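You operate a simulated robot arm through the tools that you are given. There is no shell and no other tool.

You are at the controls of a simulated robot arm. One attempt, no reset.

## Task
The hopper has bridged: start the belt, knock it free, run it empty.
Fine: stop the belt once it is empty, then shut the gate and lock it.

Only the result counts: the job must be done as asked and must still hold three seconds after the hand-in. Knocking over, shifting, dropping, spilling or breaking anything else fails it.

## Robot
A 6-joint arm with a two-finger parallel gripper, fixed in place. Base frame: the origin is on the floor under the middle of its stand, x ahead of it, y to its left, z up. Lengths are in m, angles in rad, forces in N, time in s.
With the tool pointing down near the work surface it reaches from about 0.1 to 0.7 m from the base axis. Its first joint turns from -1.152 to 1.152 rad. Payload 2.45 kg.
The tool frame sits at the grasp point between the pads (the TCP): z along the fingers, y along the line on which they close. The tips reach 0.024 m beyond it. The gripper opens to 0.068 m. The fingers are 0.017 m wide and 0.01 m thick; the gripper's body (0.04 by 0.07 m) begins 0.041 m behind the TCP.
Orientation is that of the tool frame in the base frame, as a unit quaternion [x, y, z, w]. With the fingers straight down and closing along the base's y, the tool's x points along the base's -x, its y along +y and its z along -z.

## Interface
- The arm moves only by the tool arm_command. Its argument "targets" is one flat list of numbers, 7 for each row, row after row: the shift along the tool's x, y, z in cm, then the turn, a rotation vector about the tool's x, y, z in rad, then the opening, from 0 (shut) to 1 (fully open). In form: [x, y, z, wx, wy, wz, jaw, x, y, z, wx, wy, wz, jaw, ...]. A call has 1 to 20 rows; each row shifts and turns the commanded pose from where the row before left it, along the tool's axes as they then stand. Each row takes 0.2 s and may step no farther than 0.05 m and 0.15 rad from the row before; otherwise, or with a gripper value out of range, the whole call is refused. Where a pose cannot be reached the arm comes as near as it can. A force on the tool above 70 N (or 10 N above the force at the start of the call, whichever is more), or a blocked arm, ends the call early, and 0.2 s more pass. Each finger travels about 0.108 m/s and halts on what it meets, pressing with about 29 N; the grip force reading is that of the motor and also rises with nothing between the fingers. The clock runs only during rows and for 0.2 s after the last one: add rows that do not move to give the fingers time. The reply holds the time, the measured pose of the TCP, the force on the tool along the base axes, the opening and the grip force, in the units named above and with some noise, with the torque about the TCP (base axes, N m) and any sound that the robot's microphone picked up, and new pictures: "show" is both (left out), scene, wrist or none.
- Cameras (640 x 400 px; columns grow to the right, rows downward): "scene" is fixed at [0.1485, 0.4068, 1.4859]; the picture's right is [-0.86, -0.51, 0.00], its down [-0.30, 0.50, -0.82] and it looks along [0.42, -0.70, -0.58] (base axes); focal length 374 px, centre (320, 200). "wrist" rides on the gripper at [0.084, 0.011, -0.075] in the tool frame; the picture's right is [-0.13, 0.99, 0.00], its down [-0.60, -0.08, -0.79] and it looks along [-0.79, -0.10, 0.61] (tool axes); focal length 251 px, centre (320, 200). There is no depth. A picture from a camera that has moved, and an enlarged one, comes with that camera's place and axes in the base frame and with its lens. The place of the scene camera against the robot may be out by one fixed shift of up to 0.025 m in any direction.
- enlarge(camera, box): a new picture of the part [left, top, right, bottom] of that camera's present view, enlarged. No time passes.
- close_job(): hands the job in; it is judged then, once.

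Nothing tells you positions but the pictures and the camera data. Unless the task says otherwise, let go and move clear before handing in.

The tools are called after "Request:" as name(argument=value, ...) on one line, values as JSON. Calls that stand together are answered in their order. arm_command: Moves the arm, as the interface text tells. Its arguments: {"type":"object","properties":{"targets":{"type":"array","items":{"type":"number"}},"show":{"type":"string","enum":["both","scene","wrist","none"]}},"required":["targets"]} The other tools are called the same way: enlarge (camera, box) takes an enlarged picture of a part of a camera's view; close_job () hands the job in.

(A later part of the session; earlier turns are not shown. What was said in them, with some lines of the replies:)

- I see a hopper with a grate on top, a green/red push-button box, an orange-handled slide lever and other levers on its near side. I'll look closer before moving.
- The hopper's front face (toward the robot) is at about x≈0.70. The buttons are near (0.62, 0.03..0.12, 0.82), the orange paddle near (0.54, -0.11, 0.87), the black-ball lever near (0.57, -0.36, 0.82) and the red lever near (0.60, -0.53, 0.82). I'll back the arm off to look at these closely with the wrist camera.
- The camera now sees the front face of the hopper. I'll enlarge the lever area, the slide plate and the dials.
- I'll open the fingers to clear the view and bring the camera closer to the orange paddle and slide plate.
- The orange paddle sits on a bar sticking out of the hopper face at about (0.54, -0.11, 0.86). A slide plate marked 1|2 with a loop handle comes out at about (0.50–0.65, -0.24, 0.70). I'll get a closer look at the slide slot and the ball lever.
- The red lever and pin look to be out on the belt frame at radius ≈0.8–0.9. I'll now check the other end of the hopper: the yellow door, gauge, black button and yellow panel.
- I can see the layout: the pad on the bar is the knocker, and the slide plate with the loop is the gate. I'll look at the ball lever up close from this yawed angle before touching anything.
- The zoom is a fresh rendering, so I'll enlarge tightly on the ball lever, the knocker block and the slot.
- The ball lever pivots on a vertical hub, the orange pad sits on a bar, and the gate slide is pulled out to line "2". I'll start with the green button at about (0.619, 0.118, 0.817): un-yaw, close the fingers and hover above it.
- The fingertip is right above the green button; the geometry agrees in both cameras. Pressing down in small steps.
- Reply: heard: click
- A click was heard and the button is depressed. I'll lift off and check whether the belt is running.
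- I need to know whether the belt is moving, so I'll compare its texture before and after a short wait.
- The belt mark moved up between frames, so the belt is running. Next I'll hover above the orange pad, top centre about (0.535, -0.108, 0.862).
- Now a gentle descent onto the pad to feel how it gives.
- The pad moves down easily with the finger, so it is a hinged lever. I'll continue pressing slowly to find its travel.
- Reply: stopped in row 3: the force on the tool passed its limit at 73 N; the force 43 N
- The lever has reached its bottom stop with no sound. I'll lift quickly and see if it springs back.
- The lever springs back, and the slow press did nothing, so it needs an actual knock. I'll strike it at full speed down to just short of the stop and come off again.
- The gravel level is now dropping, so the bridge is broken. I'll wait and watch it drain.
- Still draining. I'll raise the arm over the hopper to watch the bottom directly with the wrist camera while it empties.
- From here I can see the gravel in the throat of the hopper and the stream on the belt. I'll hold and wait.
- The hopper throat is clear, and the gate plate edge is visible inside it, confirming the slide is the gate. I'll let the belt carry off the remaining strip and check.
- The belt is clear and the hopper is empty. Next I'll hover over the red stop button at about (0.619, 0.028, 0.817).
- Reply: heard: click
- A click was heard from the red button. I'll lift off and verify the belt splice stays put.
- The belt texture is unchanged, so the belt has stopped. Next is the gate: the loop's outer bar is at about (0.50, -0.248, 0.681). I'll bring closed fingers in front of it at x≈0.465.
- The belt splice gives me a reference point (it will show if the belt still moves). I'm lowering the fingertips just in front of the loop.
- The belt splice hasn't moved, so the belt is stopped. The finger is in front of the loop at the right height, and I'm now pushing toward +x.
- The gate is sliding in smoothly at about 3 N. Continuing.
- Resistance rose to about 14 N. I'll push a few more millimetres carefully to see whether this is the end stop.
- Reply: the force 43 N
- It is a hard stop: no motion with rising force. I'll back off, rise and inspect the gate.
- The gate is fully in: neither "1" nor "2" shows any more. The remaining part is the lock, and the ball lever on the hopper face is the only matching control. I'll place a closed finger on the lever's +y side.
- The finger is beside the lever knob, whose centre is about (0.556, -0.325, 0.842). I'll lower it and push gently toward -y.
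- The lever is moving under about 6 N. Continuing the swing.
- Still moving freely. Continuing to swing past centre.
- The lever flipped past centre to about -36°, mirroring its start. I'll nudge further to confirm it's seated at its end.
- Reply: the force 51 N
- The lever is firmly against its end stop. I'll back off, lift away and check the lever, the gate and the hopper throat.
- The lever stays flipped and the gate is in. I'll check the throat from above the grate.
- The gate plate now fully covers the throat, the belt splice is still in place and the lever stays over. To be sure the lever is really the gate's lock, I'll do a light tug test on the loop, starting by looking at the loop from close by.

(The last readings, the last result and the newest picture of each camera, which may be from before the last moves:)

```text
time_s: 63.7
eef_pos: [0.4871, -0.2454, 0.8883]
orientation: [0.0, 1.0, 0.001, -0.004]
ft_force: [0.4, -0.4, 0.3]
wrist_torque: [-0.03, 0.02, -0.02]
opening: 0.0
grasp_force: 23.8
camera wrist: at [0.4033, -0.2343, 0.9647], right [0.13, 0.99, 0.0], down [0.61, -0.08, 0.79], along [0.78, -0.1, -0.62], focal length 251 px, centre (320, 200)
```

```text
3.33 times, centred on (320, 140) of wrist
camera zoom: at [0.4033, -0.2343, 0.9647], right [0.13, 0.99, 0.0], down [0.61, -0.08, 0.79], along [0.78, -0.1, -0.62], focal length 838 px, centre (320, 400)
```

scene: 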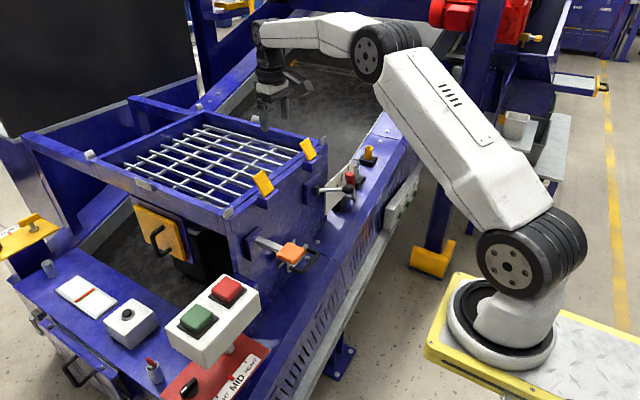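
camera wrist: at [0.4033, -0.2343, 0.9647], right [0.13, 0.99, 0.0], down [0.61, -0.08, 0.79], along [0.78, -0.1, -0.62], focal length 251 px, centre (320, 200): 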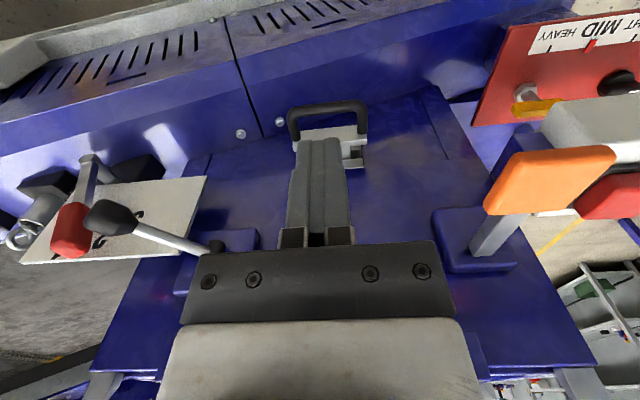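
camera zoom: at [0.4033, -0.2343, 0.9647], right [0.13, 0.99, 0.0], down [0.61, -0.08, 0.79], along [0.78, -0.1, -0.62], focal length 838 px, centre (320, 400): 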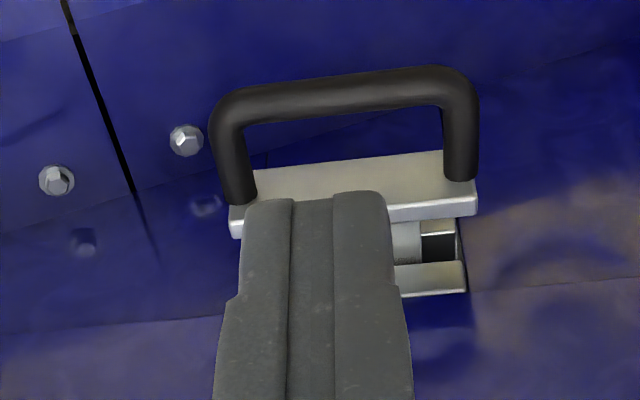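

I recomputed the loop: the gap runs from x≈0.583 to 0.616, centred at y≈-0.248, z≈0.683. I'll tilt slightly and hover over the gap for the tug test.

Request:
arm_command(targets=[0, 0, 0, 0, -0.1, 0, 0, 0, 0, 0, 0, -0.1, 0, 0, -2.1, -0.05, 3.2, 0, 0, 0, 0, -2.1, -0.05, 3.2, 0, 0, 0, 0, -2.1, 0, 3.2, 0, 0, 0, 0, -2.1, 0, 3.2, 0, 0, 0, 0])

Request:
enlarge(camera="wrist", box=[230, 40, 410, 200])

Request:
enlarge(camera="scene", box=[230, 170, 390, 290])

```text
time_s: 65.1
eef_pos: [0.5934, -0.244, 0.7777]
orientation: [0.0, 0.995, 0.002, 0.096]
ft_force: [-0.3, 0.4, -0.8]
wrist_torque: [-0.04, 0.02, -0.04]
opening: 0.0
grasp_force: 23.9
camera wrist: at [0.497, -0.234, 0.8352], right [0.13, 0.99, 0.03], down [0.44, -0.08, 0.89], along [0.89, -0.1, -0.45], focal length 251 px, centre (320, 200)
```

scene: 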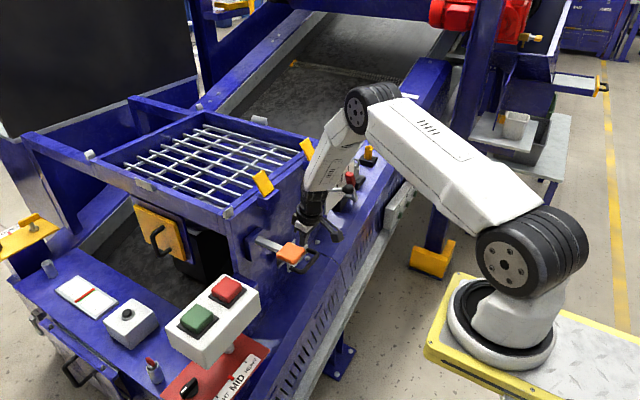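
wrist: 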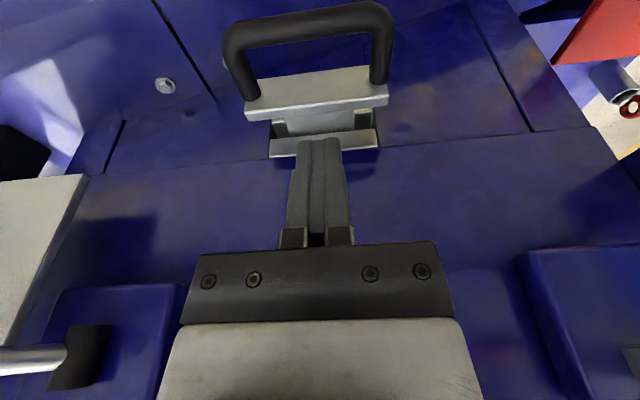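

```text
2.50 times, centred on (320, 120) of wrist
camera zoom: at [0.497, -0.234, 0.8352], right [0.13, 0.99, 0.03], down [0.44, -0.08, 0.89], along [0.89, -0.1, -0.45], focal length 629 px, centre (320, 400)
```

zoom: 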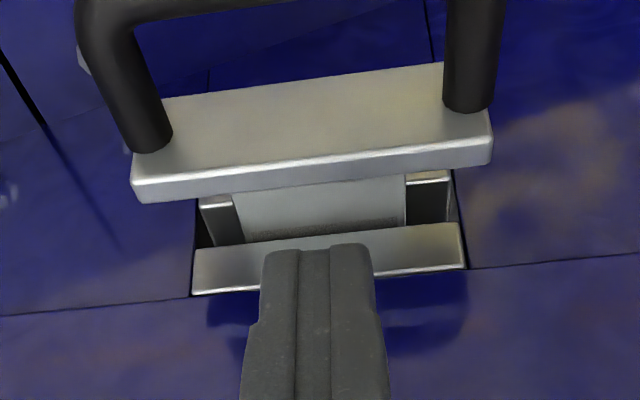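

```text
3.33 times, centred on (310, 230) of scene
camera zoom: at [0.1485, 0.4068, 1.4859], right [-0.86, -0.51, 0.0], down [-0.3, 0.5, -0.82], along [0.42, -0.7, -0.58], focal length 1247 px, centre (353, 100)
```

zoom: 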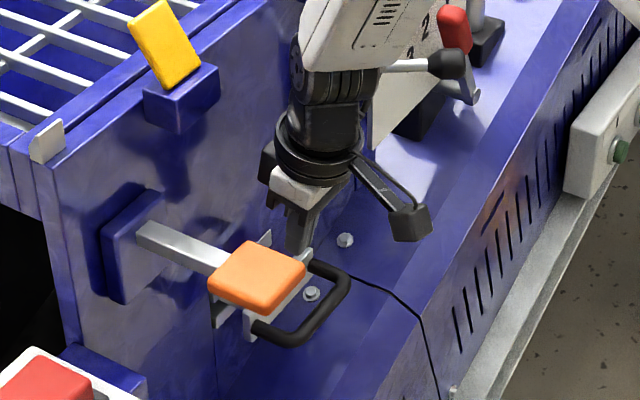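

The gap lines up. I'll lower the finger into the loop.

Request:
arm_command(targets=[0.42, -0.1, 2.83, 0, 0, 0, 0, 0.42, 0, 2.83, 0, 0, 0, 0, 0.42, 0, 2.8, 0, 0, 0, 0])

Request:
enlarge(camera="scene", box=[250, 200, 370, 290])

Request:
enlarge(camera="wrist", box=[200, 80, 440, 260])

```text
time_s: 65.9
eef_pos: [0.5983, -0.2462, 0.6911]
orientation: [-0.001, 0.995, 0.0, 0.095]
ft_force: [0.0, 1.1, 0.4]
wrist_torque: [-0.06, 0.03, 0.01]
opening: 0.0
grasp_force: 22.8
camera wrist: at [0.501, -0.2362, 0.7504], right [0.13, 0.99, 0.03], down [0.44, -0.08, 0.89], along [0.89, -0.1, -0.45], focal length 251 px, centre (320, 200)
```

scene: 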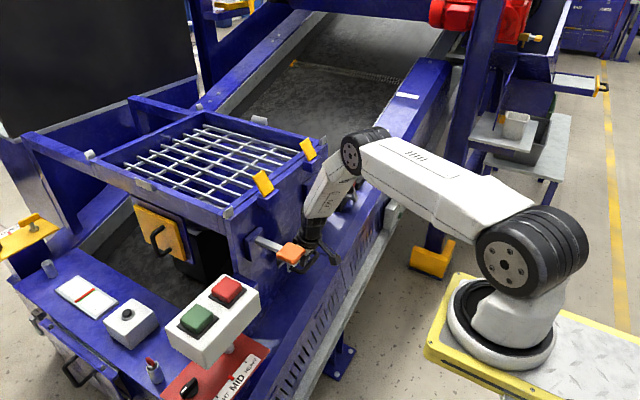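
wrist: 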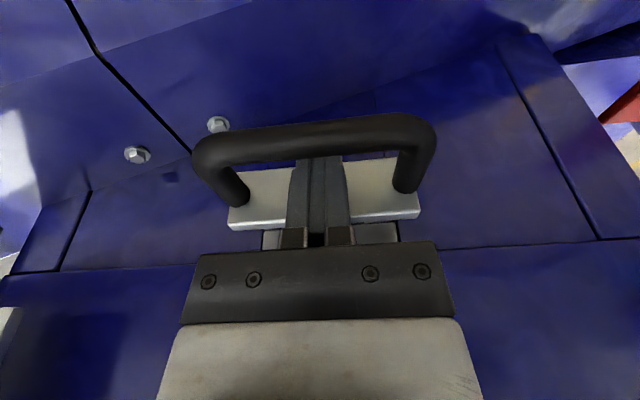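

```text
4.44 times, centred on (310, 245) of scene
camera zoom: at [0.1485, 0.4068, 1.4859], right [-0.86, -0.51, 0.0], down [-0.3, 0.5, -0.82], along [0.42, -0.7, -0.58], focal length 1663 px, centre (364, 0)
```

zoom: 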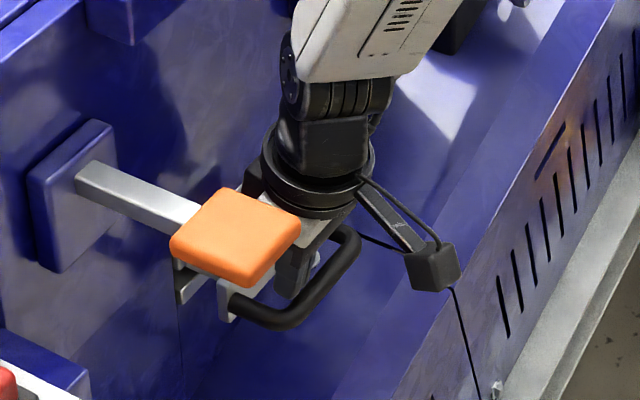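

```text
2.22 times, centred on (320, 170) of wrist
camera zoom: at [0.501, -0.2362, 0.7504], right [0.13, 0.99, 0.03], down [0.44, -0.08, 0.89], along [0.89, -0.1, -0.45], focal length 559 px, centre (320, 267)
```

zoom: 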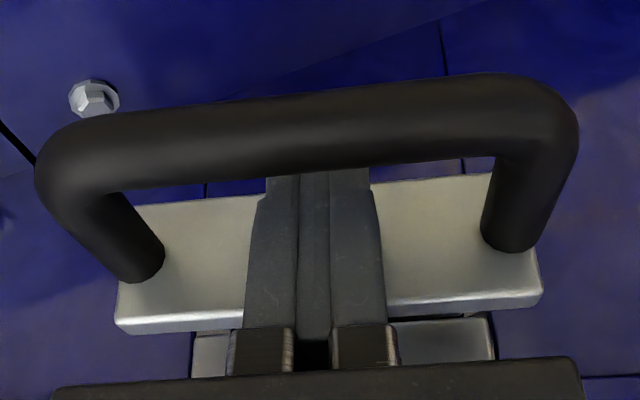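

The finger is inside the loop. I'll tug gently toward -x in small steps, watching the force.

Request:
arm_command(targets=[0.3, 0, -0.06, 0, 0, 0, 0, 0.3, 0, -0.06, 0, 0, 0, 0], show="wrist")

```text
time_s: 66.5
eef_pos: [0.5936, -0.2465, 0.6921]
orientation: [0.0, 0.995, 0.002, 0.096]
ft_force: [3.6, 0.1, 0.4]
wrist_torque: [0.01, -0.01, 0.04]
opening: 0.0
grasp_force: 23.3
camera wrist: at [0.4959, -0.236, 0.7509], right [0.13, 0.99, 0.03], down [0.44, -0.08, 0.89], along [0.89, -0.1, -0.45], focal length 251 px, centre (320, 200)
```

wrist: 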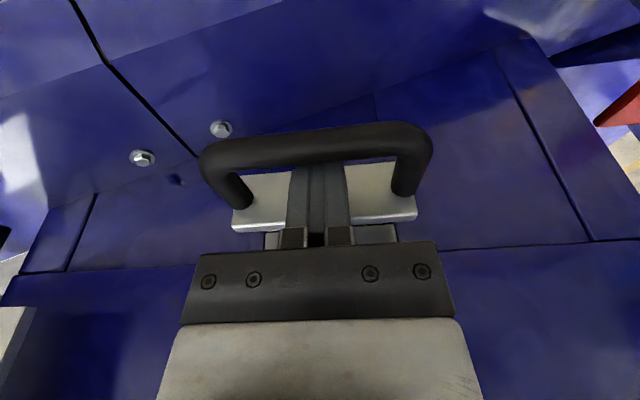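

Request:
arm_command(targets=[0.15, 0, -0.03, 0, 0, 0, 0], show="wrist")

```text
time_s: 66.9
eef_pos: [0.593, -0.247, 0.6923]
orientation: [0.0, 0.995, -0.001, 0.097]
ft_force: [7.8, -1.4, 0.7]
wrist_torque: [0.01, -0.02, 0.04]
opening: 0.0001
grasp_force: 23.8
camera wrist: at [0.4951, -0.2359, 0.751], right [0.13, 0.99, 0.03], down [0.44, -0.08, 0.89], along [0.89, -0.1, -0.45], focal length 251 px, centre (320, 200)
```

wrist: 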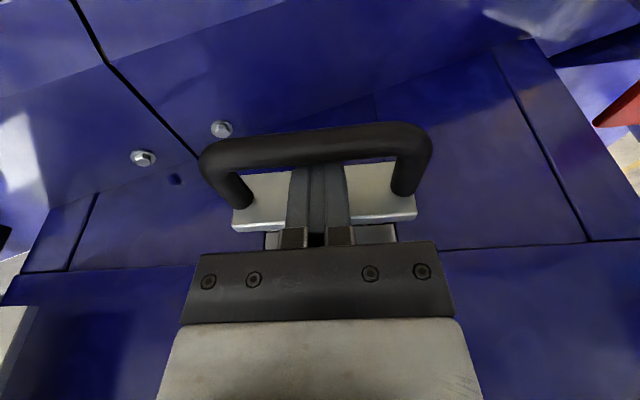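

Request:
arm_command(targets=[0.15, 0, -0.03, 0, 0, 0, 0], show="wrist")

```text
time_s: 67.3
eef_pos: [0.5917, -0.2475, 0.6933]
orientation: [-0.001, 0.995, -0.001, 0.099]
ft_force: [18.8, -1.4, -3.1]
wrist_torque: [-0.04, -0.17, 0.03]
opening: 0.0002
grasp_force: 22.8
camera wrist: at [0.4947, -0.2356, 0.7514], right [0.12, 0.99, 0.02], down [0.44, -0.08, 0.9], along [0.89, -0.1, -0.44], focal length 251 px, centre (320, 200)
```

wrist: 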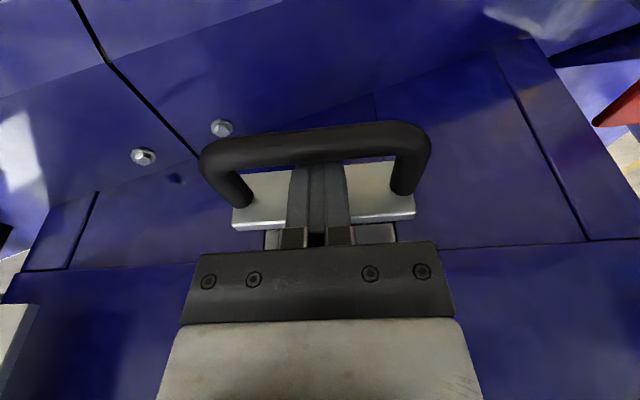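

The gate resists nearly 19 N, whereas it slid at about 3 N before, so it is locked. I'll push it lightly back home against the closed stop to make sure no slack is left, then withdraw.

Request:
arm_command(targets=[-0.6, 0, 0.12, 0, 0, 0, 0, -0.5, 0, 0.1, 0, 0, 0, 0, -0.3, 0, 0.06, 0, 0, 0, 0], show="wrist")

```text
time_s: 68.1
eef_pos: [0.6041, -0.2464, 0.6912]
orientation: [0.0, 0.995, 0.002, 0.095]
ft_force: [0.2, 0.9, 0.3]
wrist_torque: [0.02, 0.0, 0.02]
opening: 0.0
grasp_force: 23.7
camera wrist: at [0.5058, -0.2354, 0.7496], right [0.13, 0.99, 0.03], down [0.44, -0.08, 0.89], along [0.89, -0.1, -0.45], focal length 251 px, centre (320, 200)
```

wrist: 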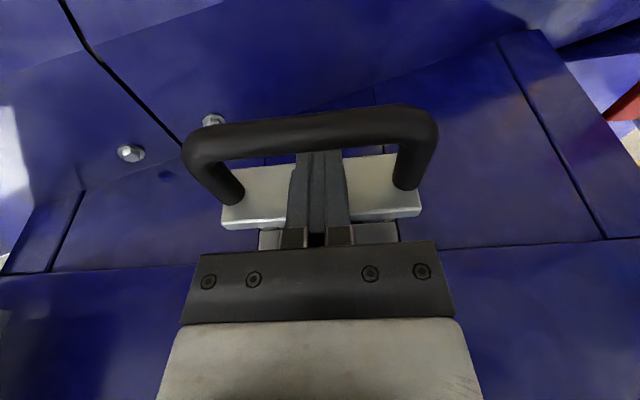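

Request:
arm_command(targets=[-0.3, 0, 0.06, 0, 0, 0, 0, -0.2, 0, 0.04, 0, 0, 0, 0], show="none")

```text
time_s: 68.7
eef_pos: [0.6068, -0.2462, 0.6927]
orientation: [-0.001, 0.996, 0.003, 0.092]
ft_force: [-21.0, -1.6, 8.3]
wrist_torque: [-0.04, 0.37, -0.02]
opening: 0.0
grasp_force: 23.3
```

It is seated with 21 N against the stop. I'll centre the finger in the loop and withdraw upward, then move clear.

Request:
arm_command(targets=[0.8, 0, -0.16, 0, 0, 0, 0, -0.8, 0, -3.92, 0, 0, 0, 0, -0.8, 0, -3.92, 0, 0, 0, 0, -0.4, 0, -3.92, 0, 0, 0, 0, 3.5, 0, -3, 0, 0, 0, 0, 4.5, 0, 0, 0, 0, 0, 0, 4.5, 0, 0, 0, 0, 0, 0, 0, 0, -4, 0, 0.1, 0, 0, 0, 0, -4, 0, 0.1, 0, 0, 3, 0, -3, 0, 0, 0, 0.5, 3, 0, -3, 0, 0, 0, 0.5])

Request:
enlarge(camera="scene", box=[200, 140, 400, 310])

Request:
enlarge(camera="scene", box=[0, 180, 200, 400])

Request:
enlarge(camera="scene", box=[230, 0, 480, 150])

```text
time_s: 71.1
eef_pos: [0.3966, -0.2458, 0.9562]
orientation: [-0.001, 1.0, 0.001, -0.004]
ft_force: [-0.1, -0.1, 0.3]
wrist_torque: [0.01, -0.03, 0.02]
opening: 0.0341
grasp_force: 0.0
camera wrist: at [0.3128, -0.2352, 1.0329], right [0.13, 0.99, 0.0], down [0.61, -0.08, 0.79], along [0.78, -0.1, -0.62], focal length 251 px, centre (320, 200)
```

scene: 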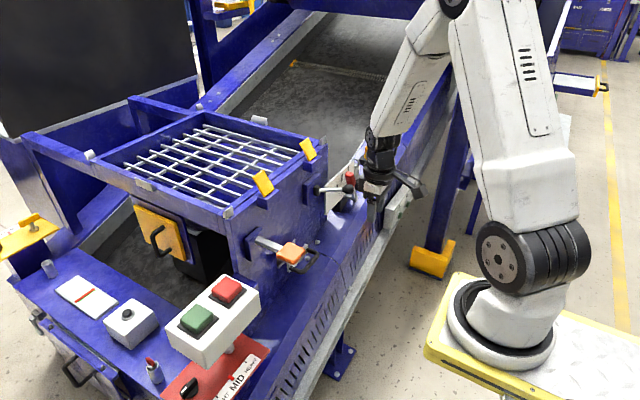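
wrist: 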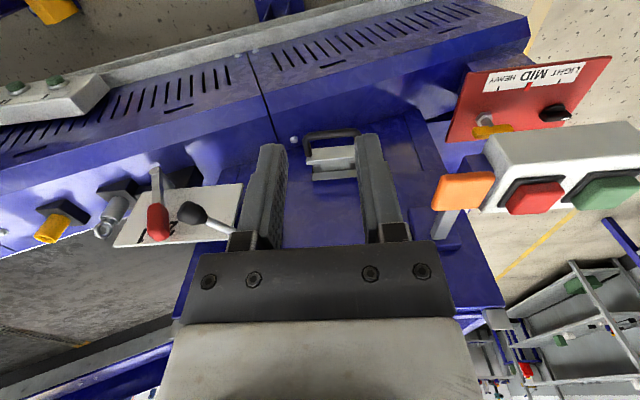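

```text
2.35 times, centred on (300, 225) of scene
camera zoom: at [0.1485, 0.4068, 1.4859], right [-0.86, -0.51, 0.0], down [-0.3, 0.5, -0.82], along [0.42, -0.7, -0.58], focal length 880 px, centre (367, 141)
```

zoom: 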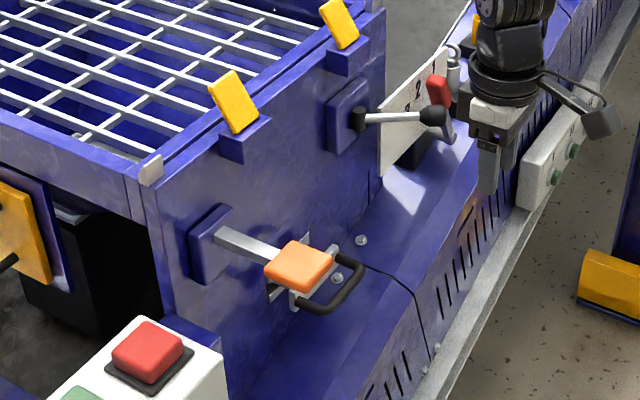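

```text
1.82 times, centred on (100, 290) of scene
camera zoom: at [0.1485, 0.4068, 1.4859], right [-0.86, -0.51, 0.0], down [-0.3, 0.5, -0.82], along [0.42, -0.7, -0.58], focal length 680 px, centre (720, 36)
```

zoom: 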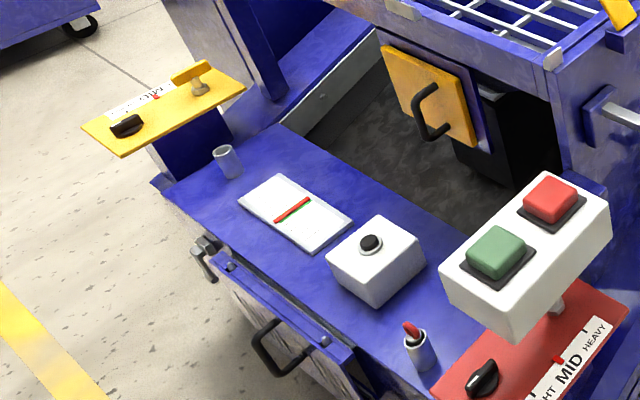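

```text
2.56 times, centred on (355, 75) of scene
camera zoom: at [0.1485, 0.4068, 1.4859], right [-0.86, -0.51, 0.0], down [-0.3, 0.5, -0.82], along [0.42, -0.7, -0.58], focal length 958 px, centre (230, 520)
```

zoom: 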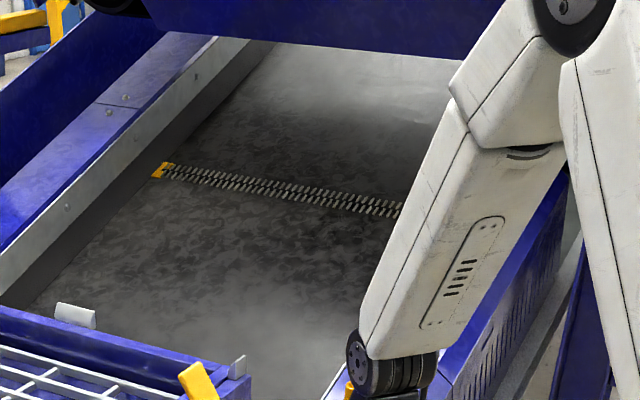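

The belt is stopped (the splice hasn't moved since), the belt and hopper are empty, the gate is shut and held by the flipped lock lever, and nothing else has moved. The arm is clear, so I'm handing in.

Request:
close_job()

```text
The job is handed in.
```

The hopper is empty, the belt is stopped, and the gate is shut and locked. The arm was clear of everything when I handed the job in; no verdict has come back.

- **Belt started:** I pressed the green button, heard a click, and saw a mark on the belt move.
- **Knocked free:** A slow press on the orange lever did nothing. A full-speed strike broke the bridge, and the gravel level began to drop.
- **Run empty:** The hopper throat was clear after about 10 seconds. I let the belt carry off the gravel still on it before stopping.
- **Belt stopped:** I pressed the red button and heard a click. The belt splice was still in the same place when I last checked.
- **Gate shut:** I pushed the slide in to its end stop. Seen from above, the plate covers the throat and the "1" and "2" marks are hidden.
- **Gate locked:** No label identifies the lock, so I took it to be the black-knob lever on the hopper face and flipped it to its other end. A test pull of about 19 N then failed to open the gate, which had slid at about 3 N before.

Nothing else appeared moved in the final pictures.
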